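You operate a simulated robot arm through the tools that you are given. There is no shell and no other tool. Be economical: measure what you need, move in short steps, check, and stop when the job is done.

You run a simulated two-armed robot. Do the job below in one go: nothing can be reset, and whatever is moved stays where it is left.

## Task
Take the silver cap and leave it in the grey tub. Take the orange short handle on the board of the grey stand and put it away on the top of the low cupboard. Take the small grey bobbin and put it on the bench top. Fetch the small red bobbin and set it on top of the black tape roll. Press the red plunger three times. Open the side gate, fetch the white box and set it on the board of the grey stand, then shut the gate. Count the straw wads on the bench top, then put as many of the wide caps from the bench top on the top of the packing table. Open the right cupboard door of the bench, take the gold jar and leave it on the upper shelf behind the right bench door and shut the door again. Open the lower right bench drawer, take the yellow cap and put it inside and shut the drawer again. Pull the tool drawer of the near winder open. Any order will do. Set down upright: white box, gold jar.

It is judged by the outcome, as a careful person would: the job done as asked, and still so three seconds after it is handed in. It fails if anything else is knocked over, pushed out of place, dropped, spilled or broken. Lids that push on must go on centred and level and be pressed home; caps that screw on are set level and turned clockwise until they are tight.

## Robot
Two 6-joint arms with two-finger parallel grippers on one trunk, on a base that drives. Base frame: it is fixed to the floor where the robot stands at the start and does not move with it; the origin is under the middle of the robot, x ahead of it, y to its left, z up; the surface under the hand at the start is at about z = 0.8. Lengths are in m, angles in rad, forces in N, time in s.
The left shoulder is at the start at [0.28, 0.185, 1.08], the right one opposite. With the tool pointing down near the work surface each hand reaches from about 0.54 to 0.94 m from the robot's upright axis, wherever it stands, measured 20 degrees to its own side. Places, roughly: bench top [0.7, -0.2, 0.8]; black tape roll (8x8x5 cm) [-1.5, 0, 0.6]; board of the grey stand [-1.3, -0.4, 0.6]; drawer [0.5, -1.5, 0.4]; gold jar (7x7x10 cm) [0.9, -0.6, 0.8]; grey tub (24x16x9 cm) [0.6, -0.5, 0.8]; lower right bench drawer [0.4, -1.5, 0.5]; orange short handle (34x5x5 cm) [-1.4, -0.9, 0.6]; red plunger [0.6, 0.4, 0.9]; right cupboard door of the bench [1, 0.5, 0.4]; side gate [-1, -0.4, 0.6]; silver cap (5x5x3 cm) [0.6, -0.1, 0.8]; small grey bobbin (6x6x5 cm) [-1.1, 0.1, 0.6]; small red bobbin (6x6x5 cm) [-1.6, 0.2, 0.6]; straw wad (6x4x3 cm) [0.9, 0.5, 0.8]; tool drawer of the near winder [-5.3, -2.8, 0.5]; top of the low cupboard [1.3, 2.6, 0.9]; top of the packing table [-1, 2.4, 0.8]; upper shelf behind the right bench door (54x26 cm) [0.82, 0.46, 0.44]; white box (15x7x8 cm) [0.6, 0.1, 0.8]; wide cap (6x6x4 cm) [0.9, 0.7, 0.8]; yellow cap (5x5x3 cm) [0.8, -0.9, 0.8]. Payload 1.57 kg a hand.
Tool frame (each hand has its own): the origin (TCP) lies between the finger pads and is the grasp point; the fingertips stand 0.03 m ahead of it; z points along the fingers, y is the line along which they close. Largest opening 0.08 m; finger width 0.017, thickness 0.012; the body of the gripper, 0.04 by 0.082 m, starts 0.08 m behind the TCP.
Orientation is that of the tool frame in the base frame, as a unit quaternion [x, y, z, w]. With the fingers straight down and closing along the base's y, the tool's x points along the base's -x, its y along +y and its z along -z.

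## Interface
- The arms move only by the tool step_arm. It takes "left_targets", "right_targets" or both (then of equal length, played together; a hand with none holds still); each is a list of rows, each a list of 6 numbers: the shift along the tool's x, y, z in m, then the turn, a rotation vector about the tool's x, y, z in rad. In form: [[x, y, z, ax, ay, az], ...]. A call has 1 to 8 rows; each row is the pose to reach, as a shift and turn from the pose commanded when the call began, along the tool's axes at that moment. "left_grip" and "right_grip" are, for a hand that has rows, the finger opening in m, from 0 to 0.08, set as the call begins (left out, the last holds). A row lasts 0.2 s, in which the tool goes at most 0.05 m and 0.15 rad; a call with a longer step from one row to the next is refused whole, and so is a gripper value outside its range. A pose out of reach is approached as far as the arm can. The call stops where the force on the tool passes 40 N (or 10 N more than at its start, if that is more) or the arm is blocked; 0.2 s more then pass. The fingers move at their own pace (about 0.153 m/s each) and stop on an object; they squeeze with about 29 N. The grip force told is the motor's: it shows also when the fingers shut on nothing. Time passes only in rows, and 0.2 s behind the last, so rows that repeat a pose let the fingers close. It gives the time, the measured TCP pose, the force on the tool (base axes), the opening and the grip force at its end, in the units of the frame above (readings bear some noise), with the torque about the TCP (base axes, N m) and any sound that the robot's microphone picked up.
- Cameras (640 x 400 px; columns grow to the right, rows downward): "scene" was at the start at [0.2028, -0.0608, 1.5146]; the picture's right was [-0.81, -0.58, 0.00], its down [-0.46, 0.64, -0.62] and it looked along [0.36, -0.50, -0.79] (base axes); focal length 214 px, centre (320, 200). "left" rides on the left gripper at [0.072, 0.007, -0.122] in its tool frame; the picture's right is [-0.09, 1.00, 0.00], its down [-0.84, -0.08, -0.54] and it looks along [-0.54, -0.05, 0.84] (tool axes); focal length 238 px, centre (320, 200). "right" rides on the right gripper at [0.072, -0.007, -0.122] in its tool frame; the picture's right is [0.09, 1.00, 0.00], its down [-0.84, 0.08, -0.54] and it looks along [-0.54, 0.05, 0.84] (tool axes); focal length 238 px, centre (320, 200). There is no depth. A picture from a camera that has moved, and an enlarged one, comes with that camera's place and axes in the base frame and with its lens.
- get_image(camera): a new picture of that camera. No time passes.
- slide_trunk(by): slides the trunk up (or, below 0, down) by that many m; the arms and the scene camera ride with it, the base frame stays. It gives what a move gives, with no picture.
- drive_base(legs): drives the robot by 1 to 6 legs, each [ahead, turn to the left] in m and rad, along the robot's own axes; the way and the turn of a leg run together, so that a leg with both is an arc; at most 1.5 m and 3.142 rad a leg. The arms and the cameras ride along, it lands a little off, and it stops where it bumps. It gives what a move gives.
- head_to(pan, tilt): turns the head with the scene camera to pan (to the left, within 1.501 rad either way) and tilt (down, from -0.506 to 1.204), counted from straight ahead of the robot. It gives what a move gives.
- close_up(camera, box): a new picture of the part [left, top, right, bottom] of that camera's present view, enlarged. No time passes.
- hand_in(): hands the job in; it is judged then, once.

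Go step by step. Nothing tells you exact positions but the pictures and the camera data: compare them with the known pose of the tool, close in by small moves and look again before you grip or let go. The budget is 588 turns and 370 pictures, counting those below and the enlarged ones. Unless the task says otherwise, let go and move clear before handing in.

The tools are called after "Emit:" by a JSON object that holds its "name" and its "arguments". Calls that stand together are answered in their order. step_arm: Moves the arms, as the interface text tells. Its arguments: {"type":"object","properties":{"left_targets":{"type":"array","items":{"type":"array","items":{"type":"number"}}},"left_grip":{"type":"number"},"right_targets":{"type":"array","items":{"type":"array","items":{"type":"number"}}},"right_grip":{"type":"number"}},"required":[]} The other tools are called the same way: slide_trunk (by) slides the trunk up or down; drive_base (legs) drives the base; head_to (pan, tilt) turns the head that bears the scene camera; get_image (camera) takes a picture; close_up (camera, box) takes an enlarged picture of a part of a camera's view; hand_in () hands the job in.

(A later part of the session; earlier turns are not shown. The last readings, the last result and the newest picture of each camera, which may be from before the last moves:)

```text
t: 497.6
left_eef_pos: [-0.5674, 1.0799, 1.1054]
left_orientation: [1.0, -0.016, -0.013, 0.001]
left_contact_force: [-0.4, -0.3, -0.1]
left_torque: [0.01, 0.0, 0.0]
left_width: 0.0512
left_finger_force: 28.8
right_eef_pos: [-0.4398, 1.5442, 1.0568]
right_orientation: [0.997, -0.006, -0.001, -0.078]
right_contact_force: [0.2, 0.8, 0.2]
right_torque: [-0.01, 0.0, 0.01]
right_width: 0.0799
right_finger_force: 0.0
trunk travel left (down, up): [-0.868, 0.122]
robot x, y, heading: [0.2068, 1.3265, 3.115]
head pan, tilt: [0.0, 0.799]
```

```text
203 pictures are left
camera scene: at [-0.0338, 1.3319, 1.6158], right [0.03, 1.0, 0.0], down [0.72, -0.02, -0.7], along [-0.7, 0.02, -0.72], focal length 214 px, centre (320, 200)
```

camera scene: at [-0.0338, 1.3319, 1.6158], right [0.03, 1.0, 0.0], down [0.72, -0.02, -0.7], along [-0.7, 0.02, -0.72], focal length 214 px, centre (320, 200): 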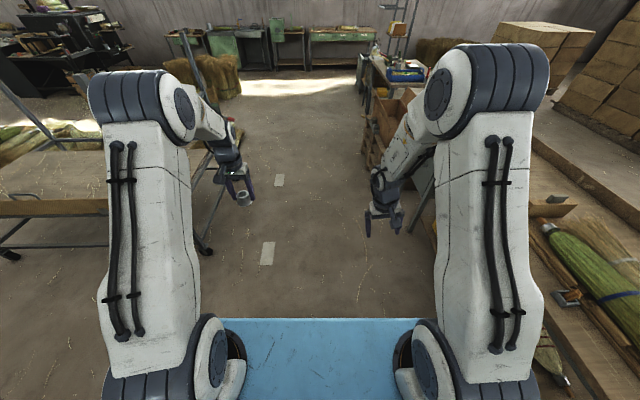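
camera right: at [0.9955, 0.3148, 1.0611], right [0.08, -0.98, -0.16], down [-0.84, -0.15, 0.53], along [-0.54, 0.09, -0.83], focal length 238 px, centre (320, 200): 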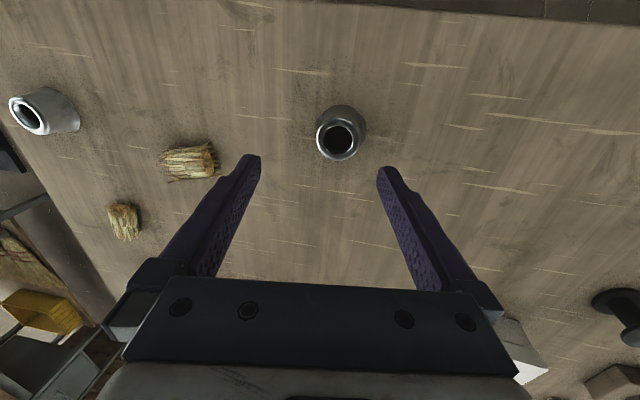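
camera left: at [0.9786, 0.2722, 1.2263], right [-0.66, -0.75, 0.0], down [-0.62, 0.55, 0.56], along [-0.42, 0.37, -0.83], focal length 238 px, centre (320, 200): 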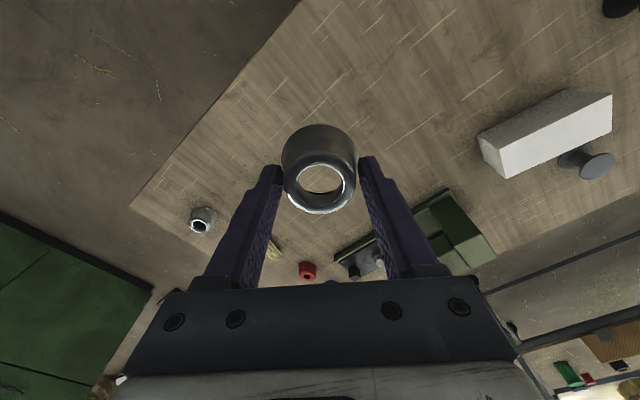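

Emit:
{"name": "drive_base", "arguments": {"legs": [[1.02, 0], [0, -1.545], [0.36, 0]]}}

Emit:
{"name": "get_image", "arguments": {"camera": "left"}}

Emit:
{"name": "get_image", "arguments": {"camera": "scene"}}

```text
t: 508.6
left_eef_pos: [-1.055, 2.4926, 1.1055]
left_orientation: [-0.696, 0.718, 0.009, 0.009]
left_contact_force: [-0.2, -0.2, 0.2]
left_torque: [0.04, 0.0, -0.01]
left_width: 0.0508
left_finger_force: 28.5
right_eef_pos: [-0.5895, 2.3643, 1.0563]
right_orientation: [-0.702, 0.708, -0.054, 0.057]
right_contact_force: [0.3, 0.7, 0.0]
right_torque: [0.03, -0.01, 0.02]
right_width: 0.0797
right_finger_force: 0.2
trunk travel left (down, up): [-0.868, 0.122]
robot x, y, heading: [-0.8133, 1.7156, 1.553]
head pan, tilt: [0.0, 0.799]
```

```text
202 pictures are left
camera left: at [-1.0638, 2.4166, 1.2258], right [-0.99, 0.12, 0.0], down [0.1, 0.82, 0.56], along [0.07, 0.56, -0.83], focal length 238 px, centre (320, 200)
```

left: 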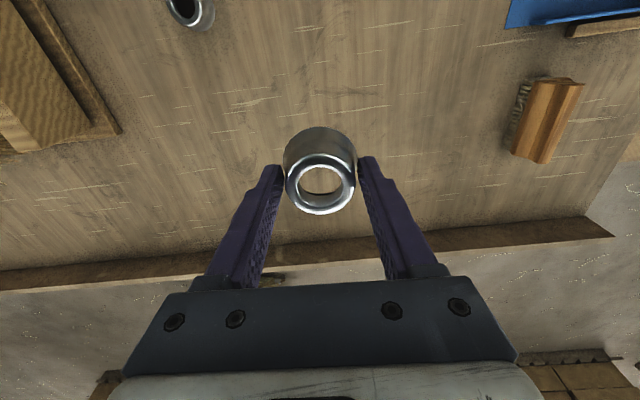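

```text
201 pictures are left
camera scene: at [-0.8037, 1.9578, 1.6158], right [1.0, -0.02, 0.0], down [-0.02, -0.72, -0.7], along [0.02, 0.7, -0.72], focal length 214 px, centre (320, 200)
```

scene: 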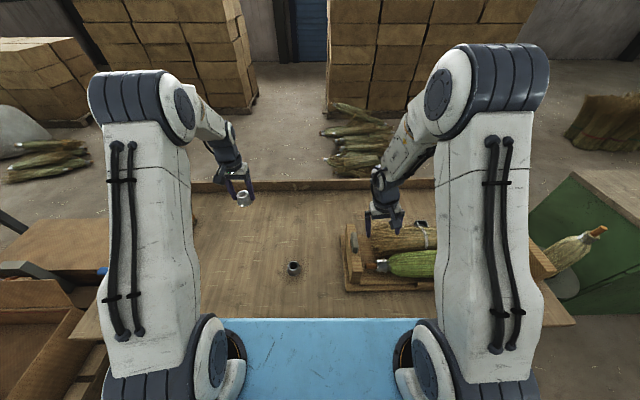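

Emit:
{"name": "step_arm", "arguments": {"left_targets": [[0.02, 0, 0.04, 0, 0, 0], [0.04, 0, 0.085, 0, 0, 0], [0.04, 0, 0.13, 0, 0, 0], [0.04, 0, 0.175, 0, 0, 0], [0.04, 0, 0.22, 0, 0, 0], [0.04, 0, 0.25, 0, 0, 0], [0.04, 0, 0.262, 0, 0, 0]]}}

Emit:
{"name": "step_arm", "arguments": {"left_targets": [[0, 0, 0.005, 0, 0, 0], [0, 0, 0.01, 0, 0, 0], [0, 0, 0.013, 0, 0, 0]]}}

```text
t: 510.2
left_eef_pos: [-1.0567, 2.4582, 0.8434]
left_orientation: [-0.696, 0.718, 0.009, 0.009]
left_contact_force: [0.1, 0.2, 0.8]
left_torque: [-0.02, 0.03, 0.01]
left_width: 0.0507
left_finger_force: 28.9
right_eef_pos: [-0.5905, 2.3644, 1.0571]
right_orientation: [-0.702, 0.708, -0.054, 0.057]
right_contact_force: [-0.9, 0.1, -0.1]
right_torque: [0.0, 0.0, 0.02]
right_width: 0.08
right_finger_force: 0.1
trunk travel left (down, up): [-0.868, 0.122]
robot x, y, heading: [-0.8071, 1.7185, 1.549]
head pan, tilt: [0.0, 0.799]
```

```text
t: 511.0
left_eef_pos: [-1.0565, 2.4609, 0.8311]
left_orientation: [-0.696, 0.717, 0.013, 0.01]
left_contact_force: [-0.2, -0.3, 29.4]
left_torque: [-0.02, 0.03, 0.02]
left_width: 0.0529
left_finger_force: 28.4
right_eef_pos: [-0.5907, 2.3632, 1.0577]
right_orientation: [-0.701, 0.709, -0.054, 0.057]
right_contact_force: [-0.6, -0.4, -0.3]
right_torque: [-0.01, 0.03, -0.04]
right_width: 0.0801
right_finger_force: 0.0
trunk travel left (down, up): [-0.868, 0.122]
robot x, y, heading: [-0.8088, 1.7165, 1.548]
head pan, tilt: [0.0, 0.799]
```

Emit:
{"name": "step_arm", "arguments": {"left_targets": [[0, 0, -0.003, 0, 0, 0], [0, 0, -0.003, 0, 0, 0], [0, 0, -0.04, 0, 0, 0], [0, 0, -0.09, 0, 0, 0], [0, 0, -0.14, 0, 0, 0], [0, 0, -0.19, 0, 0, 0], [0, 0, -0.24, 0, 0, 0]], "left_grip": 0.08}}

Emit:
{"name": "get_image", "arguments": {"camera": "left"}}

```text
t: 512.6
left_eef_pos: [-1.0564, 2.4533, 1.0668]
left_orientation: [-0.696, 0.718, 0.009, 0.008]
left_contact_force: [0.2, 0.2, -0.7]
left_torque: [0.02, 0.01, 0.02]
left_width: 0.0801
left_finger_force: 0.1
right_eef_pos: [-0.5898, 2.365, 1.056]
right_orientation: [-0.702, 0.708, -0.053, 0.057]
right_contact_force: [0.5, -0.2, 0.0]
right_torque: [-0.04, 0.0, -0.02]
right_width: 0.0801
right_finger_force: 0.0
trunk travel left (down, up): [-0.868, 0.122]
robot x, y, heading: [-0.8082, 1.7157, 1.549]
head pan, tilt: [0.0, 0.799]
```

```text
200 pictures are left
camera left: at [-1.0652, 2.3779, 1.1893], right [-0.99, 0.12, 0.0], down [0.1, 0.82, 0.56], along [0.07, 0.56, -0.83], focal length 238 px, centre (320, 200)
```

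left: 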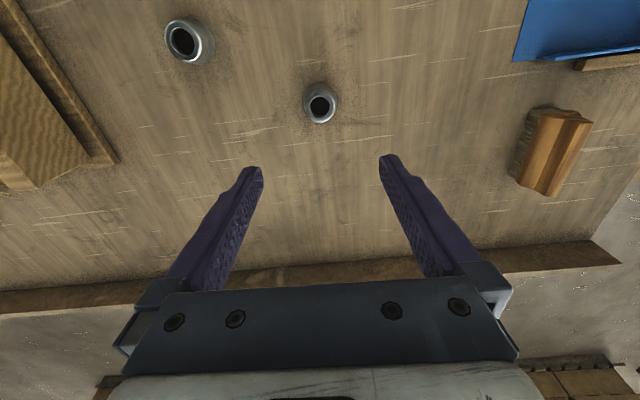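

Emit:
{"name": "step_arm", "arguments": {"right_targets": [[0, 0, 0, -0.08, 0, 0], [0, 0, 0, -0.155, 0, 0], [0, 0, 0, -0.155, 0, 0]]}}

Emit:
{"name": "get_image", "arguments": {"camera": "scene"}}

```text
t: 513.4
left_eef_pos: [-1.0574, 2.4534, 1.0683]
left_orientation: [-0.696, 0.718, 0.01, 0.009]
left_contact_force: [1.7, 0.1, -0.8]
left_torque: [0.03, 0.0, 0.0]
left_width: 0.08
left_finger_force: 0.1
right_eef_pos: [-0.5905, 2.3643, 1.0549]
right_orientation: [-0.703, 0.709, -0.041, 0.046]
right_contact_force: [0.4, 0.4, 0.5]
right_torque: [-0.01, 0.01, 0.01]
right_width: 0.0799
right_finger_force: 0.0
right hand out of reach, approached as far as the arm can: row 2, 3
trunk travel left (down, up): [-0.868, 0.122]
robot x, y, heading: [-0.8086, 1.7188, 1.546]
head pan, tilt: [0.0, 0.799]
```

```text
199 pictures are left
camera scene: at [-0.8037, 1.958, 1.6158], right [1.0, -0.02, 0.0], down [-0.02, -0.72, -0.7], along [0.02, 0.7, -0.72], focal length 214 px, centre (320, 200)
```

scene: 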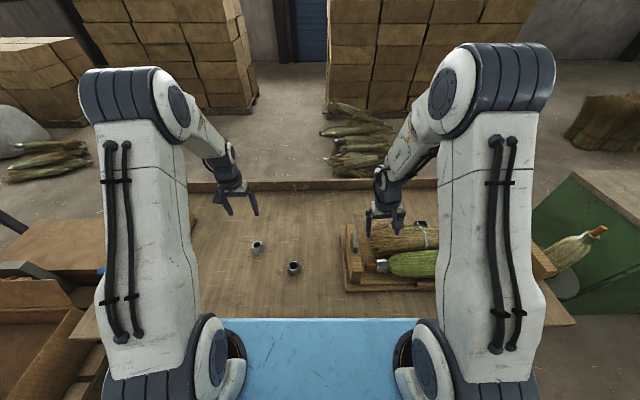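

Emit:
{"name": "drive_base", "arguments": {"legs": [[-0.45, 0]]}}

Emit:
{"name": "step_arm", "arguments": {"right_targets": [[0, 0, 0, 0, 0, 0.15], [0, 0, 0, 0, 0, 0.3], [0, 0, 0, 0, 0, 0.45], [0, 0, 0, 0, 0, 0.6]]}}

Emit:
{"name": "step_arm", "arguments": {"right_targets": [[0, 0, 0, -0.06, 0, 0], [0, 0, 0, -0.12, 0, 0], [0, 0, 0, -0.15, 0, 0]]}}

```text
t: 516.0
left_eef_pos: [-1.0654, 2.0173, 1.068]
left_orientation: [-0.694, 0.72, 0.009, 0.009]
left_contact_force: [1.7, 0.2, 0.7]
left_torque: [-0.04, 0.03, -0.02]
left_width: 0.08
left_finger_force: 0.0
right_eef_pos: [-0.599, 1.9267, 1.0572]
right_orientation: [-0.702, 0.71, -0.042, 0.046]
right_contact_force: [-0.1, 1.0, 0.1]
right_torque: [-0.02, 0.01, -0.02]
right_width: 0.08
right_finger_force: 0.0
trunk travel left (down, up): [-0.868, 0.122]
robot x, y, heading: [-0.8206, 1.2801, 1.542]
head pan, tilt: [0.0, 0.799]
```

```text
t: 517.0
left_eef_pos: [-1.0655, 2.0172, 1.0673]
left_orientation: [-0.694, 0.72, 0.011, 0.009]
left_contact_force: [0.1, -0.2, -0.2]
left_torque: [0.02, -0.03, -0.01]
left_width: 0.0801
left_finger_force: 0.1
right_eef_pos: [-0.5987, 1.9272, 1.0564]
right_orientation: [-0.459, 0.886, -0.026, 0.057]
right_contact_force: [-0.1, 0.2, 0.5]
right_torque: [0.0, -0.01, -0.01]
right_width: 0.0801
right_finger_force: 0.0
trunk travel left (down, up): [-0.868, 0.122]
robot x, y, heading: [-0.8199, 1.2791, 1.543]
head pan, tilt: [0.0, 0.799]
```

```text
t: 517.8
left_eef_pos: [-1.0657, 2.0189, 1.0686]
left_orientation: [-0.694, 0.72, 0.009, 0.009]
left_contact_force: [-0.4, 0.6, 0.5]
left_torque: [0.0, 0.03, -0.02]
left_width: 0.0803
left_finger_force: 0.1
right_eef_pos: [-0.5943, 1.9307, 1.0425]
right_orientation: [-0.457, 0.884, 0.049, 0.082]
right_contact_force: [-0.1, 0.9, 0.3]
right_torque: [-0.03, 0.01, -0.01]
right_width: 0.0798
right_finger_force: 0.1
right hand out of reach, approached as far as the arm can: row 1, 2, 3
trunk travel left (down, up): [-0.868, 0.122]
robot x, y, heading: [-0.8162, 1.2832, 1.538]
head pan, tilt: [0.0, 0.799]
```

Emit:
{"name": "step_arm", "arguments": {"right_targets": [[-0.017, -0.025, 0, -0.009, 0.038, -0.122], [-0.034, -0.05, 0, -0.019, 0.076, -0.244], [-0.051, -0.075, 0, -0.028, 0.114, -0.366], [-0.068, -0.1, 0, -0.038, 0.152, -0.488], [-0.085, -0.122, 0, -0.047, 0.19, -0.61], [-0.085, -0.122, 0, -0.047, 0.19, -0.61]]}}

Emit:
{"name": "get_image", "arguments": {"camera": "scene"}}

```text
t: 519.2
left_eef_pos: [-1.0641, 2.0173, 1.0677]
left_orientation: [-0.694, 0.72, 0.009, 0.01]
left_contact_force: [0.1, -0.4, 0.7]
left_torque: [-0.03, -0.01, -0.01]
left_width: 0.08
left_finger_force: 0.1
right_eef_pos: [-0.5123, 1.8897, 1.0055]
right_orientation: [-0.654, 0.756, -0.021, 0.028]
right_contact_force: [-0.3, 0.6, 0.6]
right_torque: [0.0, 0.01, -0.02]
right_width: 0.0801
right_finger_force: 0.0
right hand out of reach, approached as far as the arm can: row 1, 2, 3, 4, 5, 6
trunk travel left (down, up): [-0.868, 0.122]
robot x, y, heading: [-0.8229, 1.2818, 1.543]
head pan, tilt: [0.0, 0.799]
```

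```text
198 pictures are left
camera scene: at [-0.8138, 1.521, 1.6158], right [1.0, -0.03, 0.0], down [-0.02, -0.72, -0.7], along [0.02, 0.7, -0.72], focal length 214 px, centre (320, 200)
```

scene: 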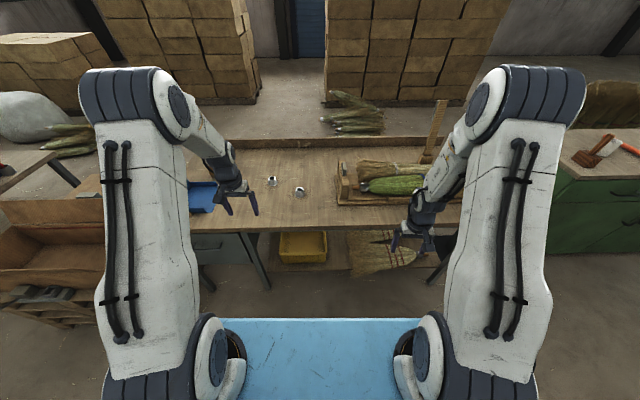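

Emit:
{"name": "step_arm", "arguments": {"right_targets": [[0, 0, -0.05, 0, 0, 0], [0, 0, -0.1, 0, 0, 0], [0, 0, -0.15, 0, 0, 0], [0, 0, -0.2, 0, 0, 0], [0, 0, -0.25, 0, 0, 0], [0, 0, -0.3, 0, 0, 0], [0, 0, -0.35, 0, 0, 0]]}}

Emit:
{"name": "step_arm", "arguments": {"right_targets": [[-0.04, 0, 0, 0, 0, 0], [-0.08, 0, 0, 0, 0, 0], [-0.12, 0, 0, 0, 0, 0], [-0.16, 0, 0, 0, 0, 0], [-0.2, 0, 0, 0, 0, 0], [-0.2, -0.04, 0, 0, 0, 0], [-0.2, -0.08, 0, 0, 0, 0], [-0.2, -0.12, 0, 0, 0, 0]]}}

Emit:
{"name": "get_image", "arguments": {"camera": "scene"}}

```text
t: 520.8
left_eef_pos: [-1.0651, 2.0165, 1.0674]
left_orientation: [-0.694, 0.72, 0.009, 0.008]
left_contact_force: [0.5, 0.6, -0.5]
left_torque: [0.05, -0.01, 0.0]
left_width: 0.08
left_finger_force: 0.1
right_eef_pos: [-0.5358, 1.886, 1.3344]
right_orientation: [-0.65, 0.748, -0.087, 0.103]
right_contact_force: [0.4, -0.3, -0.7]
right_torque: [-0.01, -0.04, -0.02]
right_width: 0.0801
right_finger_force: 0.1
right hand out of reach, approached as far as the arm can: row 1, 2, 3, 4, 5, 6, 7
trunk travel left (down, up): [-0.868, 0.122]
robot x, y, heading: [-0.8206, 1.2786, 1.543]
head pan, tilt: [0.0, 0.799]
```

```text
t: 522.6
left_eef_pos: [-1.0643, 2.0179, 1.0669]
left_orientation: [-0.694, 0.72, 0.01, 0.008]
left_contact_force: [-0.1, 0.7, -0.3]
left_torque: [0.02, -0.02, 0.03]
left_width: 0.08
left_finger_force: 0.1
right_eef_pos: [-0.5338, 2.0494, 1.3157]
right_orientation: [-0.644, 0.753, -0.089, 0.108]
right_contact_force: [0.3, -0.8, -1.2]
right_torque: [-0.01, 0.0, 0.0]
right_width: 0.0799
right_finger_force: 0.1
right hand out of reach, approached as far as the arm can: row 2, 3, 4, 5, 6, 7, 8
trunk travel left (down, up): [-0.868, 0.122]
robot x, y, heading: [-0.8209, 1.2808, 1.547]
head pan, tilt: [0.0, 0.799]
```

```text
197 pictures are left
camera scene: at [-0.8143, 1.5215, 1.6157], right [1.0, -0.03, 0.0], down [-0.02, -0.72, -0.7], along [0.02, 0.7, -0.72], focal length 214 px, centre (320, 200)
```

scene: 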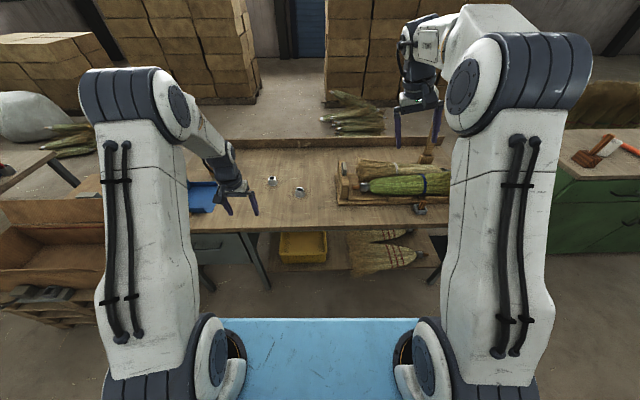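

Emit:
{"name": "step_arm", "arguments": {"right_targets": [[0.04, 0, 0, -0.09, 0.009, -0.048], [0.08, 0, 0.0, -0.18, 0.018, -0.097], [0.12, 0, 0.02, -0.279, 0.028, -0.146], [0.16, 0, 0.04, -0.279, 0.028, -0.146], [0.2, 0, 0.06, -0.279, 0.028, -0.146], [0.23, 0.0, 0.08, -0.279, 0.028, -0.146]]}}

Emit:
{"name": "get_image", "arguments": {"camera": "scene"}}

```text
t: 524.0
left_eef_pos: [-1.0644, 2.0184, 1.069]
left_orientation: [-0.694, 0.72, 0.01, 0.008]
left_contact_force: [0.1, 0.1, 0.4]
left_torque: [0.05, 0.02, -0.01]
left_width: 0.0802
left_finger_force: 0.2
right_eef_pos: [-0.5652, 1.8248, 1.1701]
right_orientation: [0.706, -0.703, 0.05, -0.071]
right_contact_force: [-1.1, -0.8, 0.3]
right_torque: [0.04, 0.02, 0.01]
right_width: 0.08
right_finger_force: 0.1
right hand out of reach, approached as far as the arm can: row 1, 2, 3, 4, 5, 6
trunk travel left (down, up): [-0.868, 0.122]
robot x, y, heading: [-0.82, 1.2813, 1.543]
head pan, tilt: [0.0, 0.799]
```

```text
196 pictures are left
camera scene: at [-0.814, 1.5205, 1.616], right [1.0, -0.03, 0.0], down [-0.02, -0.72, -0.7], along [0.02, 0.7, -0.72], focal length 214 px, centre (320, 200)
```

scene: 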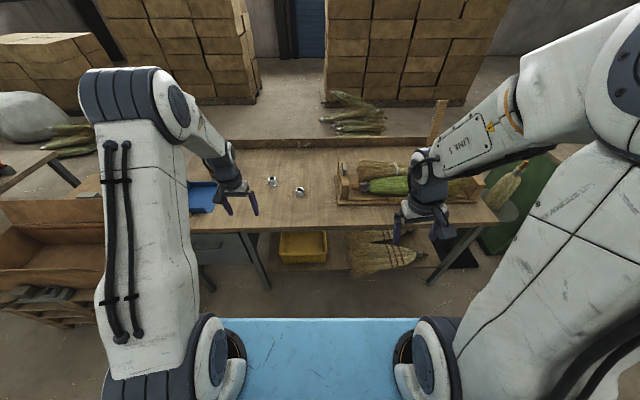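

Emit:
{"name": "step_arm", "arguments": {"right_targets": [[0.03, 0, -0.02, -0.06, 0.01, 0], [0.05, 0, -0.04, -0.12, 0.02, 0.01], [0.07, 0, -0.06, -0.171, 0.03, 0.013], [0.07, 0, -0.06, -0.171, 0.03, 0.013]]}}

Emit:
{"name": "get_image", "arguments": {"camera": "right"}}

```text
t: 525.0
left_eef_pos: [-1.0657, 2.0172, 1.0681]
left_orientation: [-0.694, 0.72, 0.01, 0.009]
left_contact_force: [0.1, 0.0, -0.4]
left_torque: [0.0, -0.02, -0.05]
left_width: 0.0802
left_finger_force: 0.0
right_eef_pos: [-0.5672, 1.7809, 1.1649]
right_orientation: [-0.701, 0.708, -0.045, 0.069]
right_contact_force: [-0.7, 0.1, -0.2]
right_torque: [0.0, 0.0, 0.01]
right_width: 0.0799
right_finger_force: 0.1
right hand out of reach, approached as far as the arm can: row 1, 2, 3, 4
trunk travel left (down, up): [-0.868, 0.122]
robot x, y, heading: [-0.8223, 1.2833, 1.539]
head pan, tilt: [0.0, 0.799]
```

```text
195 pictures are left
camera right: at [-0.5797, 1.7064, 1.283], right [-0.98, -0.08, -0.16], down [-0.16, 0.82, 0.55], along [0.09, 0.57, -0.82], focal length 238 px, centre (320, 200)
```

right: 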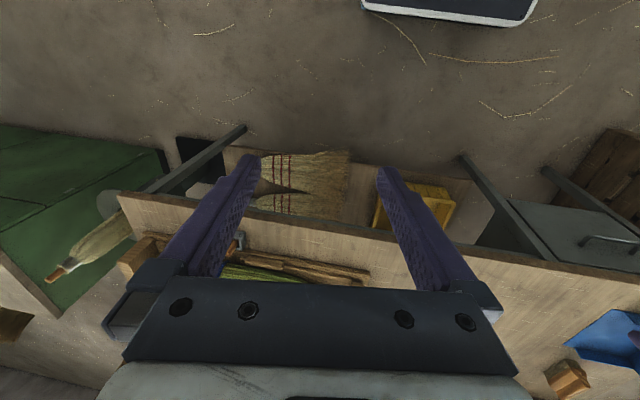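

Emit:
{"name": "step_arm", "arguments": {"right_targets": [[0, 0.04, 0, 0, 0, 0], [0, 0.08, 0, 0, 0, 0], [0, 0.12, 0, 0, 0, 0], [0.0, 0.16, 0, 0, 0, 0]], "left_targets": [[0.04, 0, 0, 0, 0, 0], [0.08, 0, 0, 0, 0, 0], [0.12, 0, 0, 0, 0, 0], [0.16, 0, 0, 0, 0, 0]]}}

Emit:
{"name": "drive_base", "arguments": {"legs": [[0, -2.486], [0.82, 0], [0, -0.625]]}}

Emit:
{"name": "get_image", "arguments": {"camera": "scene"}}

```text
t: 526.0
left_eef_pos: [-1.0713, 1.8571, 1.0649]
left_orientation: [-0.694, 0.72, 0.01, 0.009]
left_contact_force: [0.0, 0.7, 0.0]
left_torque: [-0.02, 0.01, -0.03]
left_width: 0.0802
left_finger_force: 0.1
right_eef_pos: [-0.7235, 1.7867, 1.1392]
right_orientation: [-0.701, 0.708, -0.044, 0.072]
right_contact_force: [0.0, 0.0, -0.4]
right_torque: [-0.04, 0.0, 0.0]
right_width: 0.0802
right_finger_force: 0.0
trunk travel left (down, up): [-0.868, 0.122]
robot x, y, heading: [-0.8189, 1.2844, 1.539]
head pan, tilt: [0.0, 0.799]
```

```text
t: 538.0
left_eef_pos: [-0.0732, 0.0527, 1.0657]
left_orientation: [0.708, 0.706, -0.008, 0.01]
left_contact_force: [-0.3, -0.2, -0.4]
left_torque: [0.01, 0.02, -0.02]
left_width: 0.0801
left_finger_force: 0.0
right_eef_pos: [-0.4225, 0.1121, 1.1402]
right_orientation: [0.696, 0.713, -0.072, -0.043]
right_contact_force: [0.1, 0.4, -0.1]
right_torque: [-0.01, -0.02, 0.02]
right_width: 0.0801
right_finger_force: 0.0
trunk travel left (down, up): [-0.868, 0.122]
robot x, y, heading: [-0.3443, 0.6221, -1.57]
head pan, tilt: [0.0, 0.799]
```

```text
194 pictures are left
camera scene: at [-0.3438, 0.3811, 1.6158], right [-1.0, 0.0, 0.0], down [0.0, 0.72, -0.7], along [0.0, -0.7, -0.72], focal length 214 px, centre (320, 200)
```

scene: 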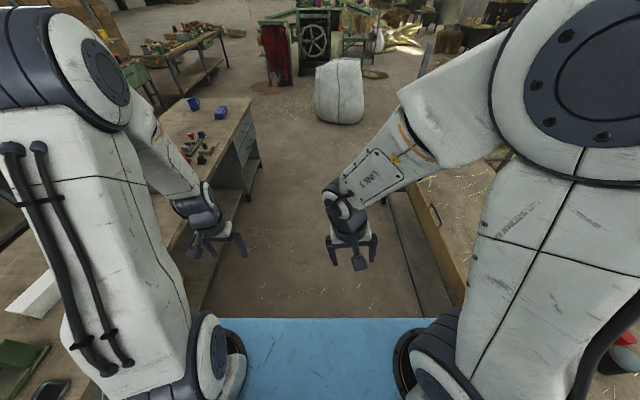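

Emit:
{"name": "drive_base", "arguments": {"legs": [[0.52, 0]]}}

Emit:
{"name": "drive_base", "arguments": {"legs": [[0, -1.571]]}}

Emit:
{"name": "get_image", "arguments": {"camera": "scene"}}

```text
t: 541.0
left_eef_pos: [-0.0781, -0.4634, 1.0645]
left_orientation: [0.712, 0.702, -0.008, 0.01]
left_contact_force: [-0.3, 0.2, 0.2]
left_torque: [-0.06, -0.04, 0.03]
left_width: 0.08
left_finger_force: 0.2
right_eef_pos: [-0.4277, -0.3999, 1.1396]
right_orientation: [0.698, 0.711, -0.072, -0.044]
right_contact_force: [0.6, -0.1, -0.5]
right_torque: [0.01, 0.03, 0.0]
right_width: 0.0801
right_finger_force: 0.0
trunk travel left (down, up): [-0.868, 0.122]
robot x, y, heading: [-0.3407, 0.1043, -1.576]
head pan, tilt: [0.0, 0.799]
```

```text
t: 545.2
left_eef_pos: [-0.913, -0.1628, 1.0646]
left_orientation: [1.0, -0.002, -0.013, 0.001]
left_contact_force: [0.5, 0.2, -0.2]
left_torque: [0.0, 0.01, -0.01]
left_width: 0.0802
left_finger_force: 0.1
right_eef_pos: [-0.8528, 0.187, 1.1402]
right_orientation: [0.996, 0.012, -0.02, -0.082]
right_contact_force: [-0.4, -1.0, -0.2]
right_torque: [0.04, 0.0, 0.0]
right_width: 0.08
right_finger_force: 0.0
trunk travel left (down, up): [-0.868, 0.122]
robot x, y, heading: [-0.3435, 0.1044, -3.141]
head pan, tilt: [0.0, 0.799]
```

```text
193 pictures are left
camera scene: at [-0.5862, 0.107, 1.6158], right [0.0, 1.0, 0.0], down [0.72, 0.0, -0.7], along [-0.7, 0.0, -0.72], focal length 214 px, centre (320, 200)
```

scene: 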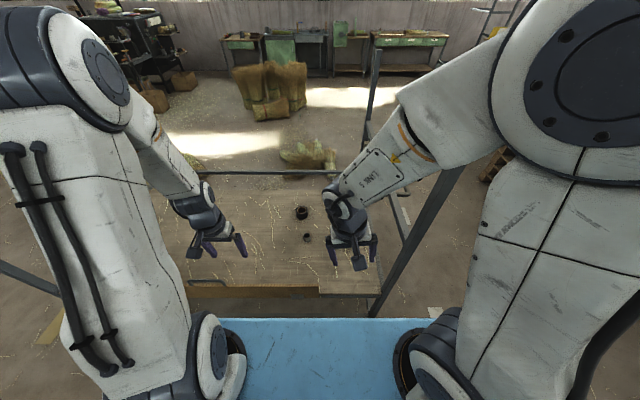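

Emit:
{"name": "step_arm", "arguments": {"right_targets": [[-0.04, 0, 0, 0, 0, 0], [-0.08, 0, 0, 0, 0, 0], [-0.12, 0, 0, 0, 0, 0], [-0.16, 0, 0, 0, 0, 0], [-0.2, 0, 0, 0, 0, 0], [-0.24, 0, 0, 0, 0, 0], [-0.28, 0, 0, 0, 0, 0]]}}

Emit:
{"name": "get_image", "arguments": {"camera": "scene"}}

```text
t: 546.8
left_eef_pos: [-0.9133, -0.1626, 1.0649]
left_orientation: [1.0, -0.003, -0.013, 0.001]
left_contact_force: [0.0, -0.6, -1.3]
left_torque: [-0.02, -0.01, 0.0]
left_width: 0.0799
left_finger_force: 0.1
right_eef_pos: [-1.1233, 0.1874, 1.1373]
right_orientation: [0.993, 0.012, -0.038, -0.11]
right_contact_force: [0.1, 0.6, -0.8]
right_torque: [-0.02, 0.0, 0.0]
right_width: 0.08
right_finger_force: 0.1
right hand out of reach, approached as far as the arm can: row 3, 4, 5, 6, 7
trunk travel left (down, up): [-0.868, 0.122]
robot x, y, heading: [-0.3464, 0.1049, -3.137]
head pan, tilt: [0.0, 0.799]
```

```text
192 pictures are left
camera scene: at [-0.5861, 0.107, 1.6158], right [0.0, 1.0, 0.0], down [0.72, 0.0, -0.7], along [-0.7, 0.0, -0.72], focal length 214 px, centre (320, 200)
```

scene: 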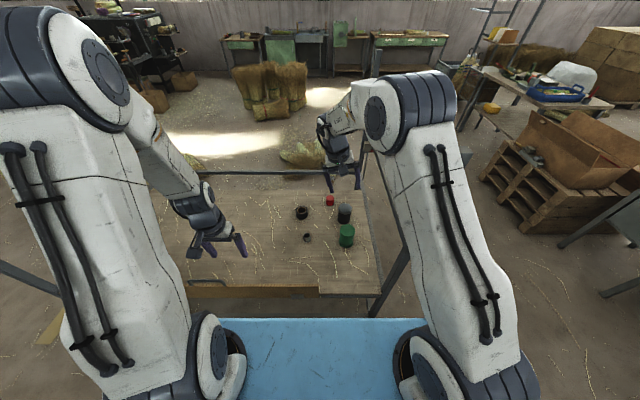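

Emit:
{"name": "step_arm", "arguments": {"right_targets": [[0, 0, -0.02, 0, -0.15, 0], [0, 0, -0.04, 0, -0.3, 0], [0, 0, -0.06, 0, -0.45, 0], [0, 0, -0.08, 0, -0.6, 0], [0, 0, -0.1, 0, -0.75, 0], [0, 0, -0.1, 0, -0.9, 0], [0, 0, -0.1, 0, -1.05, 0], [0, 0, -0.1, 0, -1.2, 0]]}}

Emit:
{"name": "get_image", "arguments": {"camera": "scene"}}

```text
t: 548.6
left_eef_pos: [-0.9132, -0.163, 1.065]
left_orientation: [1.0, -0.002, -0.012, 0.0]
left_contact_force: [-0.4, -0.8, -0.1]
left_torque: [-0.03, 0.01, -0.04]
left_width: 0.0801
left_finger_force: 0.0
right_eef_pos: [-1.1142, 0.1645, 1.2368]
right_orientation: [0.798, 0.072, -0.592, -0.083]
right_contact_force: [0.0, 0.5, -0.4]
right_torque: [0.0, -0.03, 0.01]
right_width: 0.08
right_finger_force: 0.0
trunk travel left (down, up): [-0.868, 0.122]
robot x, y, heading: [-0.3422, 0.1074, -3.142]
head pan, tilt: [0.0, 0.799]
```

```text
191 pictures are left
camera scene: at [-0.5863, 0.107, 1.6158], right [0.0, 1.0, 0.0], down [0.72, 0.0, -0.7], along [-0.7, 0.0, -0.72], focal length 214 px, centre (320, 200)
```

scene: 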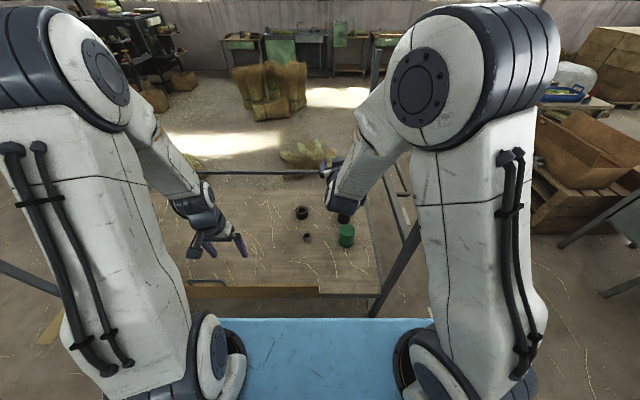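

Emit:
{"name": "step_arm", "arguments": {"right_targets": [[0, 0, 0, -0.023, -0.005, 0.108], [0, 0, 0, -0.046, -0.01, 0.215], [0, 0, 0, -0.046, -0.16, 0.215], [0, 0, 0, -0.046, -0.31, 0.215], [0, 0, 0, -0.046, -0.46, 0.215], [0, 0, 0, -0.046, -0.61, 0.215]]}}

Emit:
{"name": "get_image", "arguments": {"camera": "scene"}}

```text
t: 550.0
left_eef_pos: [-0.9141, -0.1629, 1.0653]
left_orientation: [1.0, -0.003, -0.014, 0.001]
left_contact_force: [-0.8, 0.1, -0.3]
left_torque: [-0.02, 0.03, 0.01]
left_width: 0.08
left_finger_force: 0.0
right_eef_pos: [-1.1126, 0.1647, 1.236]
right_orientation: [-0.588, -0.022, 0.808, -0.023]
right_contact_force: [0.4, 0.3, -0.1]
right_torque: [-0.02, -0.04, 0.01]
right_width: 0.0798
right_finger_force: 0.0
trunk travel left (down, up): [-0.868, 0.122]
robot x, y, heading: [-0.3432, 0.1071, -3.141]
head pan, tilt: [0.0, 0.799]
```

```text
190 pictures are left
camera scene: at [-0.5861, 0.107, 1.6158], right [0.0, 1.0, 0.0], down [0.72, 0.0, -0.7], along [-0.7, 0.0, -0.72], focal length 214 px, centre (320, 200)
```

scene: 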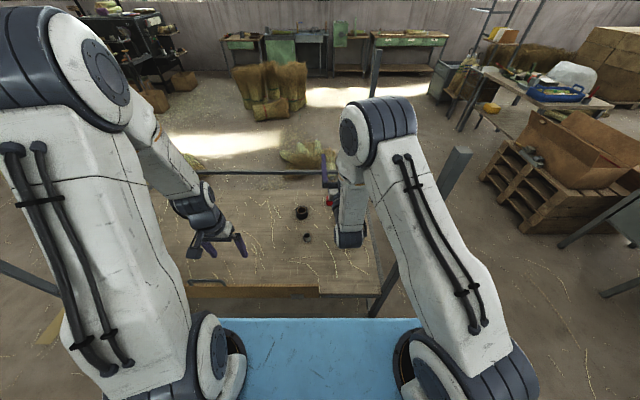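

Emit:
{"name": "step_arm", "arguments": {"right_targets": [[0, 0, 0, 0, 0.15, 0], [0, 0, 0, 0, 0.3, 0], [0, 0, 0, 0, 0.45, 0], [0, 0, 0, 0, 0.6, 0], [0, 0, 0, 0, 0.75, 0], [0, 0, 0, 0, 0.9, 0], [0, 0, 0, 0, 1.05, 0], [0, 0, 0, 0, 1.2, 0]]}}

Emit:
{"name": "step_arm", "arguments": {"right_targets": [[0, 0, 0, 0, 0.15, 0], [0, 0, 0, 0, 0.3, 0], [0, 0, 0, 0, 0.45, 0], [0, 0, 0, 0, 0.6, 0], [0, 0, 0, 0, 0.68, 0], [0, 0, 0, 0, 0.68, 0]]}}

Emit:
{"name": "get_image", "arguments": {"camera": "scene"}}

```text
t: 551.8
left_eef_pos: [-0.9138, -0.1625, 1.0646]
left_orientation: [1.0, -0.003, -0.013, 0.0]
left_contact_force: [0.2, 0.6, -0.1]
left_torque: [0.03, 0.0, 0.05]
left_width: 0.0803
left_finger_force: 0.0
right_eef_pos: [-1.1161, 0.1657, 1.2384]
right_orientation: [0.934, 0.04, -0.356, -0.003]
right_contact_force: [1.8, -0.4, -1.5]
right_torque: [0.0, 0.14, -0.08]
right_width: 0.08
right_finger_force: 0.0
trunk travel left (down, up): [-0.868, 0.122]
robot x, y, heading: [-0.3427, 0.1107, -3.143]
head pan, tilt: [0.0, 0.799]
```

```text
t: 553.2
left_eef_pos: [-0.913, -0.162, 1.064]
left_orientation: [1.0, -0.002, -0.014, 0.001]
left_contact_force: [-0.8, -1.2, 0.4]
left_torque: [-0.03, 0.0, -0.03]
left_width: 0.0802
left_finger_force: 0.0
right_eef_pos: [-1.085, 0.1725, 1.1966]
right_orientation: [0.992, 0.03, -0.061, -0.102]
right_contact_force: [0.0, 0.4, 0.4]
right_torque: [0.01, -0.02, 0.02]
right_width: 0.08
right_finger_force: 0.1
right hand out of reach, approached as far as the arm can: row 2, 3, 4, 5, 6
trunk travel left (down, up): [-0.868, 0.122]
robot x, y, heading: [-0.3407, 0.1087, -3.139]
head pan, tilt: [0.0, 0.799]
```

```text
189 pictures are left
camera scene: at [-0.5864, 0.107, 1.6158], right [0.0, 1.0, 0.0], down [0.72, 0.0, -0.7], along [-0.7, 0.0, -0.72], focal length 214 px, centre (320, 200)
```

scene: 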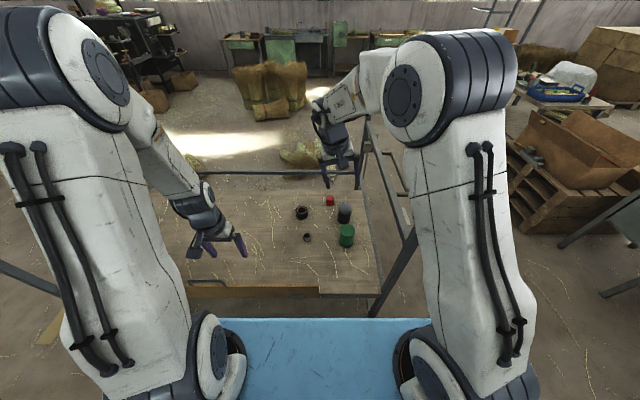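

Emit:
{"name": "drive_base", "arguments": {"legs": [[0, 0.63], [0.268, 0], [0, -0.63]]}}

Emit:
{"name": "step_arm", "arguments": {"right_targets": [[0, 0, 0, 0, -0.15, 0], [0, 0, 0, 0, -0.3, 0], [0, 0, 0, 0, -0.45, 0], [0, 0, 0, 0, -0.6, 0], [0, 0, 0, 0, -0.7, 0]]}}

Emit:
{"name": "get_image", "arguments": {"camera": "scene"}}

```text
t: 556.7
left_eef_pos: [-0.844, -0.5794, 1.0651]
left_orientation: [0.956, 0.293, -0.012, 0.005]
left_contact_force: [0.0, -0.5, -0.4]
left_torque: [-0.01, 0.02, -0.03]
left_width: 0.0801
left_finger_force: 0.0
right_eef_pos: [-1.1747, -0.3988, 1.1954]
right_orientation: [0.939, 0.322, -0.088, -0.082]
right_contact_force: [0.3, -1.5, -0.5]
right_torque: [0.01, 0.0, -0.02]
right_width: 0.0803
right_finger_force: 0.0
trunk travel left (down, up): [-0.868, 0.122]
robot x, y, heading: [-0.5227, -0.0409, -2.548]
head pan, tilt: [0.0, 0.799]
stopped in leg 2: the robot was blocked; the commanded pose is now the measured one
```

```text
t: 557.9
left_eef_pos: [-0.8425, -0.58, 1.0642]
left_orientation: [0.956, 0.294, -0.012, 0.005]
left_contact_force: [1.4, -0.5, 0.6]
left_torque: [0.03, -0.01, -0.02]
left_width: 0.0799
left_finger_force: 0.1
right_eef_pos: [-1.1731, -0.3999, 1.196]
right_orientation: [0.852, 0.332, -0.404, 0.036]
right_contact_force: [0.4, 0.8, 0.7]
right_torque: [0.01, 0.0, 0.0]
right_width: 0.0799
right_finger_force: 0.1
trunk travel left (down, up): [-0.868, 0.122]
robot x, y, heading: [-0.522, -0.0375, -2.546]
head pan, tilt: [0.0, 0.799]
```

```text
188 pictures are left
camera scene: at [-0.725, -0.1744, 1.6158], right [-0.56, 0.83, 0.0], down [0.59, 0.4, -0.7], along [-0.58, -0.39, -0.72], focal length 214 px, centre (320, 200)
```

scene: 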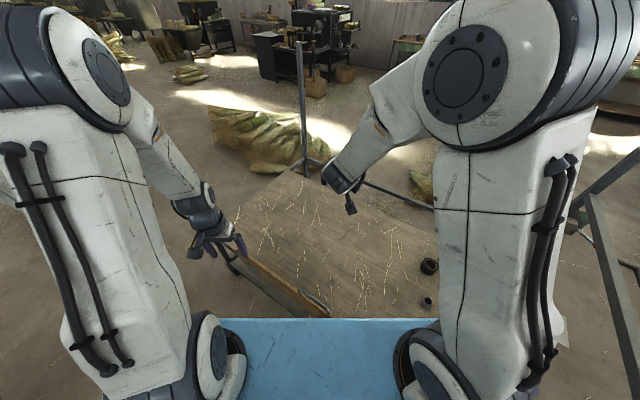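

Emit:
{"name": "drive_base", "arguments": {"legs": [[-0.07, 0], [0, -0.595]]}}

Emit:
{"name": "head_to", "arguments": {"pan": 0, "tilt": 0.9}}

Emit:
{"name": "get_image", "arguments": {"camera": "scene"}}

```text
t: 560.6
left_eef_pos: [-1.0326, -0.2703, 1.0645]
left_orientation: [1.0, 0.002, -0.013, 0.001]
left_contact_force: [0.2, -0.2, 0.0]
left_torque: [0.01, -0.01, -0.01]
left_width: 0.0801
left_finger_force: 0.0
right_eef_pos: [-1.2071, 0.0643, 1.1951]
right_orientation: [0.912, 0.069, -0.396, -0.084]
right_contact_force: [0.2, -0.4, -0.5]
right_torque: [0.01, 0.05, 0.01]
right_width: 0.0801
right_finger_force: 0.0
trunk travel left (down, up): [-0.868, 0.122]
robot x, y, heading: [-0.4665, 0.0006, -3.139]
head pan, tilt: [0.0, 0.799]
```

```text
t: 561.2
left_eef_pos: [-1.0322, -0.2701, 1.0639]
left_orientation: [1.0, 0.003, -0.014, 0.001]
left_contact_force: [0.0, 0.1, 0.1]
left_torque: [0.0, 0.01, 0.01]
left_width: 0.08
left_finger_force: 0.1
right_eef_pos: [-1.2053, 0.0621, 1.1955]
right_orientation: [0.912, 0.068, -0.396, -0.085]
right_contact_force: [0.1, -0.3, 0.2]
right_torque: [0.0, -0.02, -0.02]
right_width: 0.0802
right_finger_force: 0.0
trunk travel left (down, up): [-0.868, 0.122]
robot x, y, heading: [-0.4676, -0.0025, -3.134]
head pan, tilt: [0.0, 0.901]
```

```text
187 pictures are left
camera scene: at [-0.7033, 0.0, 1.6079], right [0.0, 1.0, 0.0], down [0.78, 0.0, -0.62], along [-0.62, 0.0, -0.78], focal length 214 px, centre (320, 200)
```

scene: 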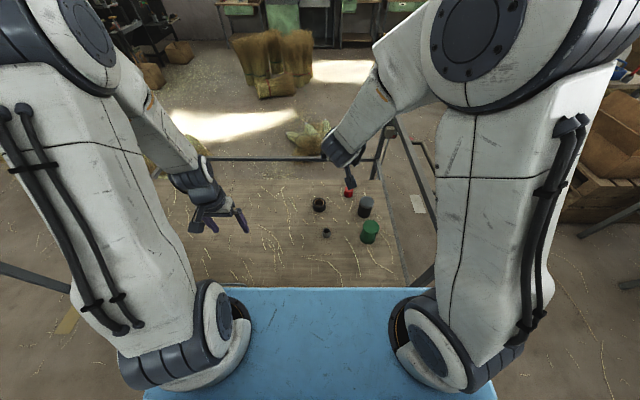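

Emit:
{"name": "drive_base", "arguments": {"legs": [[0.12, 0]]}}

Emit:
{"name": "step_arm", "arguments": {"right_targets": [[0, 0, 0, -0.05, -0.015, 0.097], [0, 0, 0, -0.099, -0.03, 0.194], [0, 0, 0, -0.099, -0.03, 0.194]]}}

Emit:
{"name": "slide_trunk", "arguments": {"by": -0.15}}

Emit:
{"name": "get_image", "arguments": {"camera": "right"}}

```text
t: 562.5
left_eef_pos: [-1.1528, -0.271, 1.0652]
left_orientation: [1.0, 0.002, -0.013, 0.0]
left_contact_force: [0.4, 0.1, 0.5]
left_torque: [0.01, -0.02, 0.01]
left_width: 0.0798
left_finger_force: 0.0
right_eef_pos: [-1.3265, 0.0619, 1.1947]
right_orientation: [0.912, 0.069, -0.396, -0.084]
right_contact_force: [0.3, 0.6, 0.2]
right_torque: [0.01, 0.02, 0.0]
right_width: 0.0801
right_finger_force: 0.0
trunk travel left (down, up): [-0.868, 0.122]
robot x, y, heading: [-0.5865, 0.0035, -3.14]
head pan, tilt: [0.0, 0.901]
```

```text
t: 563.3
left_eef_pos: [-1.1545, -0.2715, 1.0639]
left_orientation: [1.0, 0.003, -0.012, 0.001]
left_contact_force: [-1.0, -0.1, -0.8]
left_torque: [0.04, 0.01, 0.0]
left_width: 0.0799
left_finger_force: 0.0
right_eef_pos: [-1.3274, 0.0629, 1.1965]
right_orientation: [0.911, 0.001, -0.413, 0.002]
right_contact_force: [0.5, 0.4, 0.1]
right_torque: [-0.02, -0.02, 0.01]
right_width: 0.0798
right_finger_force: 0.0
trunk travel left (down, up): [-0.868, 0.122]
robot x, y, heading: [-0.5868, -0.0006, -3.134]
head pan, tilt: [0.0, 0.901]
```

```text
t: 565.0
left_eef_pos: [-1.1534, -0.2715, 0.9147]
left_orientation: [1.0, 0.002, -0.013, 0.001]
left_contact_force: [-0.2, 0.4, 0.2]
left_torque: [0.01, -0.01, -0.01]
left_width: 0.08
left_finger_force: 0.2
right_eef_pos: [-1.3269, 0.0634, 1.0456]
right_orientation: [0.911, 0.001, -0.413, 0.001]
right_contact_force: [-0.2, 0.0, -0.4]
right_torque: [0.03, 0.02, 0.01]
right_width: 0.0798
right_finger_force: 0.1
trunk travel left (down, up): [-0.718, 0.272]
robot x, y, heading: [-0.5891, 0.0005, -3.134]
head pan, tilt: [0.0, 0.901]
```

```text
186 pictures are left
camera right: at [-1.1872, 0.0701, 1.0716], right [0.06, -1.0, -0.07], down [-0.14, -0.08, 0.99], along [-0.99, -0.05, -0.15], focal length 238 px, centre (320, 200)
```

right: 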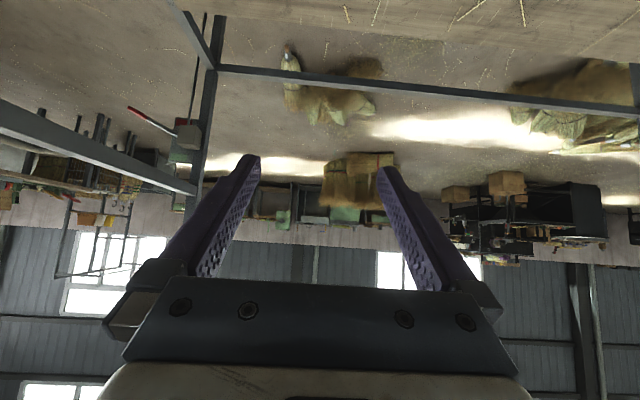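

Emit:
{"name": "step_arm", "arguments": {"right_targets": [[0.012, -0.014, 0.0396, 0, 0, 0], [0.024, -0.029, 0.079, 0, 0, 0], [0.036, -0.043, 0.119, 0, 0, 0], [0.047, -0.057, 0.158, 0, 0, 0], [0.059, -0.071, 0.198, 0, 0, 0], [0.071, -0.086, 0.237, 0, 0, 0], [0.083, -0.1, 0.277, 0, 0, 0]], "right_grip": 0.072}}

Emit:
{"name": "get_image", "arguments": {"camera": "right"}}

Emit:
{"name": "get_image", "arguments": {"camera": "scene"}}

```text
t: 566.6
left_eef_pos: [-1.1529, -0.2707, 0.9135]
left_orientation: [1.0, 0.003, -0.012, 0.001]
left_contact_force: [0.7, 0.2, 0.6]
left_torque: [0.02, 0.01, -0.02]
left_width: 0.08
left_finger_force: 0.1
right_eef_pos: [-1.4809, 0.159, 0.8008]
right_orientation: [0.91, 0.002, -0.414, 0.002]
right_contact_force: [0.6, 0.5, 0.9]
right_torque: [0.04, -0.01, -0.03]
right_width: 0.0721
right_finger_force: 0.0
trunk travel left (down, up): [-0.718, 0.272]
robot x, y, heading: [-0.5869, 0.0006, -3.138]
head pan, tilt: [0.0, 0.901]
```

```text
185 pictures are left
camera right: at [-1.3403, 0.1676, 0.8264], right [0.06, -1.0, -0.07], down [-0.14, -0.08, 0.99], along [-0.99, -0.05, -0.15], focal length 238 px, centre (320, 200)
```

right: 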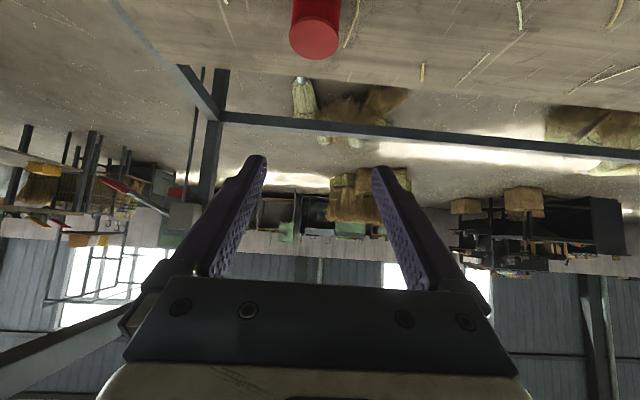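

```text
184 pictures are left
camera scene: at [-0.8235, -0.0009, 1.458], right [-0.01, 1.0, 0.0], down [0.78, 0.0, -0.62], along [-0.62, 0.0, -0.78], focal length 214 px, centre (320, 200)
```

scene: 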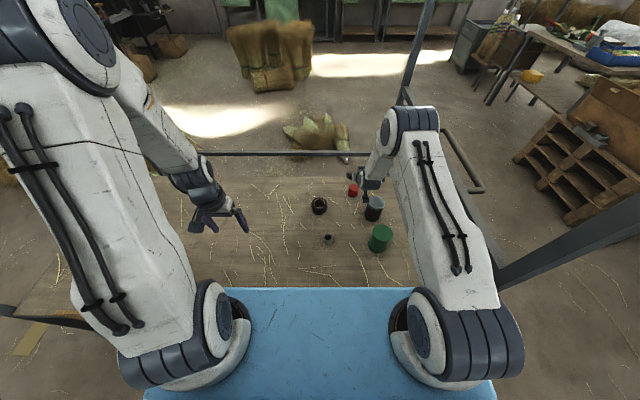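

Emit:
{"name": "step_arm", "arguments": {"right_targets": [[0.02, -0.004, 0.035, 0, 0, 0], [0.04, -0.008, 0.07, 0, 0, 0], [0.056, -0.012, 0.105, 0, 0, 0]], "right_grip": 0.08}}

Emit:
{"name": "get_image", "arguments": {"camera": "right"}}

```text
t: 567.4
left_eef_pos: [-1.1535, -0.2723, 0.9152]
left_orientation: [1.0, 0.003, -0.013, 0.001]
left_contact_force: [0.4, -0.5, 1.1]
left_torque: [-0.03, 0.01, 0.05]
left_width: 0.0802
left_finger_force: 0.0
right_eef_pos: [-1.5229, 0.1736, 0.6906]
right_orientation: [0.911, 0.002, -0.413, 0.002]
right_contact_force: [-0.6, 1.0, 0.3]
right_torque: [-0.04, -0.02, 0.03]
right_width: 0.08
right_finger_force: 0.1
trunk travel left (down, up): [-0.718, 0.272]
robot x, y, heading: [-0.5866, 0.0016, -3.138]
head pan, tilt: [0.0, 0.901]
```

```text
183 pictures are left
camera right: at [-1.3833, 0.1819, 0.7156], right [0.06, -1.0, -0.07], down [-0.14, -0.08, 0.99], along [-0.99, -0.05, -0.15], focal length 238 px, centre (320, 200)
```

right: 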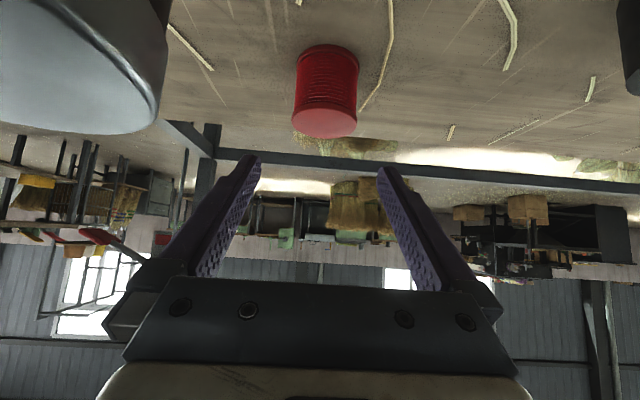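

Emit:
{"name": "step_arm", "arguments": {"right_targets": [[0, 0, -0.01, 0.088, 0, 0.077], [0, 0, -0.01, 0.175, 0, 0.154], [0, 0, 0.0, 0.263, 0, 0.231]]}}

Emit:
{"name": "get_image", "arguments": {"camera": "right"}}

```text
t: 568.2
left_eef_pos: [-1.1533, -0.2708, 0.914]
left_orientation: [1.0, 0.002, -0.014, 0.001]
left_contact_force: [-0.9, -0.9, -0.8]
left_torque: [-0.03, 0.01, -0.01]
left_width: 0.08
left_finger_force: 0.0
right_eef_pos: [-1.5236, 0.1751, 0.6894]
right_orientation: [0.897, -0.157, -0.406, -0.071]
right_contact_force: [0.7, 0.0, -0.9]
right_torque: [0.0, 0.01, -0.01]
right_width: 0.08
right_finger_force: 0.1
trunk travel left (down, up): [-0.718, 0.272]
robot x, y, heading: [-0.5905, 0.0011, -3.138]
head pan, tilt: [0.0, 0.901]
```

```text
182 pictures are left
camera right: at [-1.3905, 0.1343, 0.7152], right [-0.28, -0.96, -0.07], down [-0.16, -0.02, 0.99], along [-0.95, 0.29, -0.15], focal length 238 px, centre (320, 200)
```

right: 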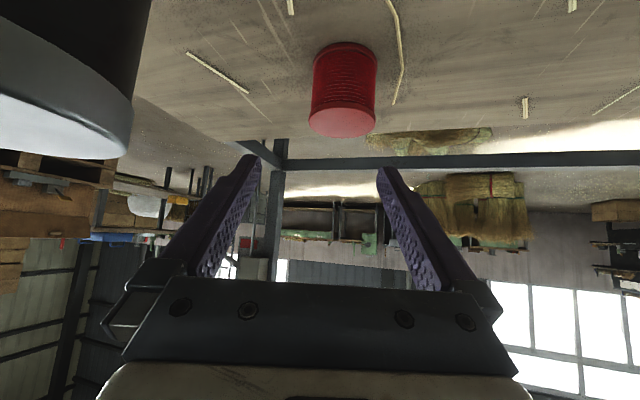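

Emit:
{"name": "step_arm", "arguments": {"right_targets": [[0.012, 0.01, 0.015, 0, 0, 0], [0.025, 0.0136, 0.04, 0, 0, 0], [0.033, 0.0136, 0.06, 0, 0, 0]]}}

Emit:
{"name": "get_image", "arguments": {"camera": "right"}}

```text
t: 569.0
left_eef_pos: [-1.152, -0.2709, 0.9151]
left_orientation: [1.0, 0.003, -0.014, 0.001]
left_contact_force: [1.0, 0.7, 0.5]
left_torque: [0.04, -0.02, 0.0]
left_width: 0.08
left_finger_force: 0.0
right_eef_pos: [-1.5451, 0.1662, 0.6338]
right_orientation: [0.897, -0.156, -0.407, -0.07]
right_contact_force: [0.5, 0.4, -0.2]
right_torque: [0.01, 0.03, 0.01]
right_width: 0.08
right_finger_force: 0.0
right hand out of reach, approached as far as the arm can: row 3
trunk travel left (down, up): [-0.718, 0.272]
robot x, y, heading: [-0.5876, 0.0004, -3.139]
head pan, tilt: [0.0, 0.901]
```

```text
181 pictures are left
camera right: at [-1.4109, 0.126, 0.6599], right [-0.28, -0.96, -0.07], down [-0.16, -0.02, 0.99], along [-0.95, 0.29, -0.15], focal length 238 px, centre (320, 200)
```

right: 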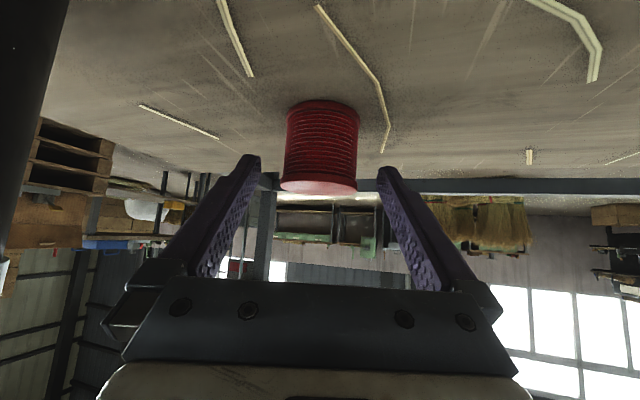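

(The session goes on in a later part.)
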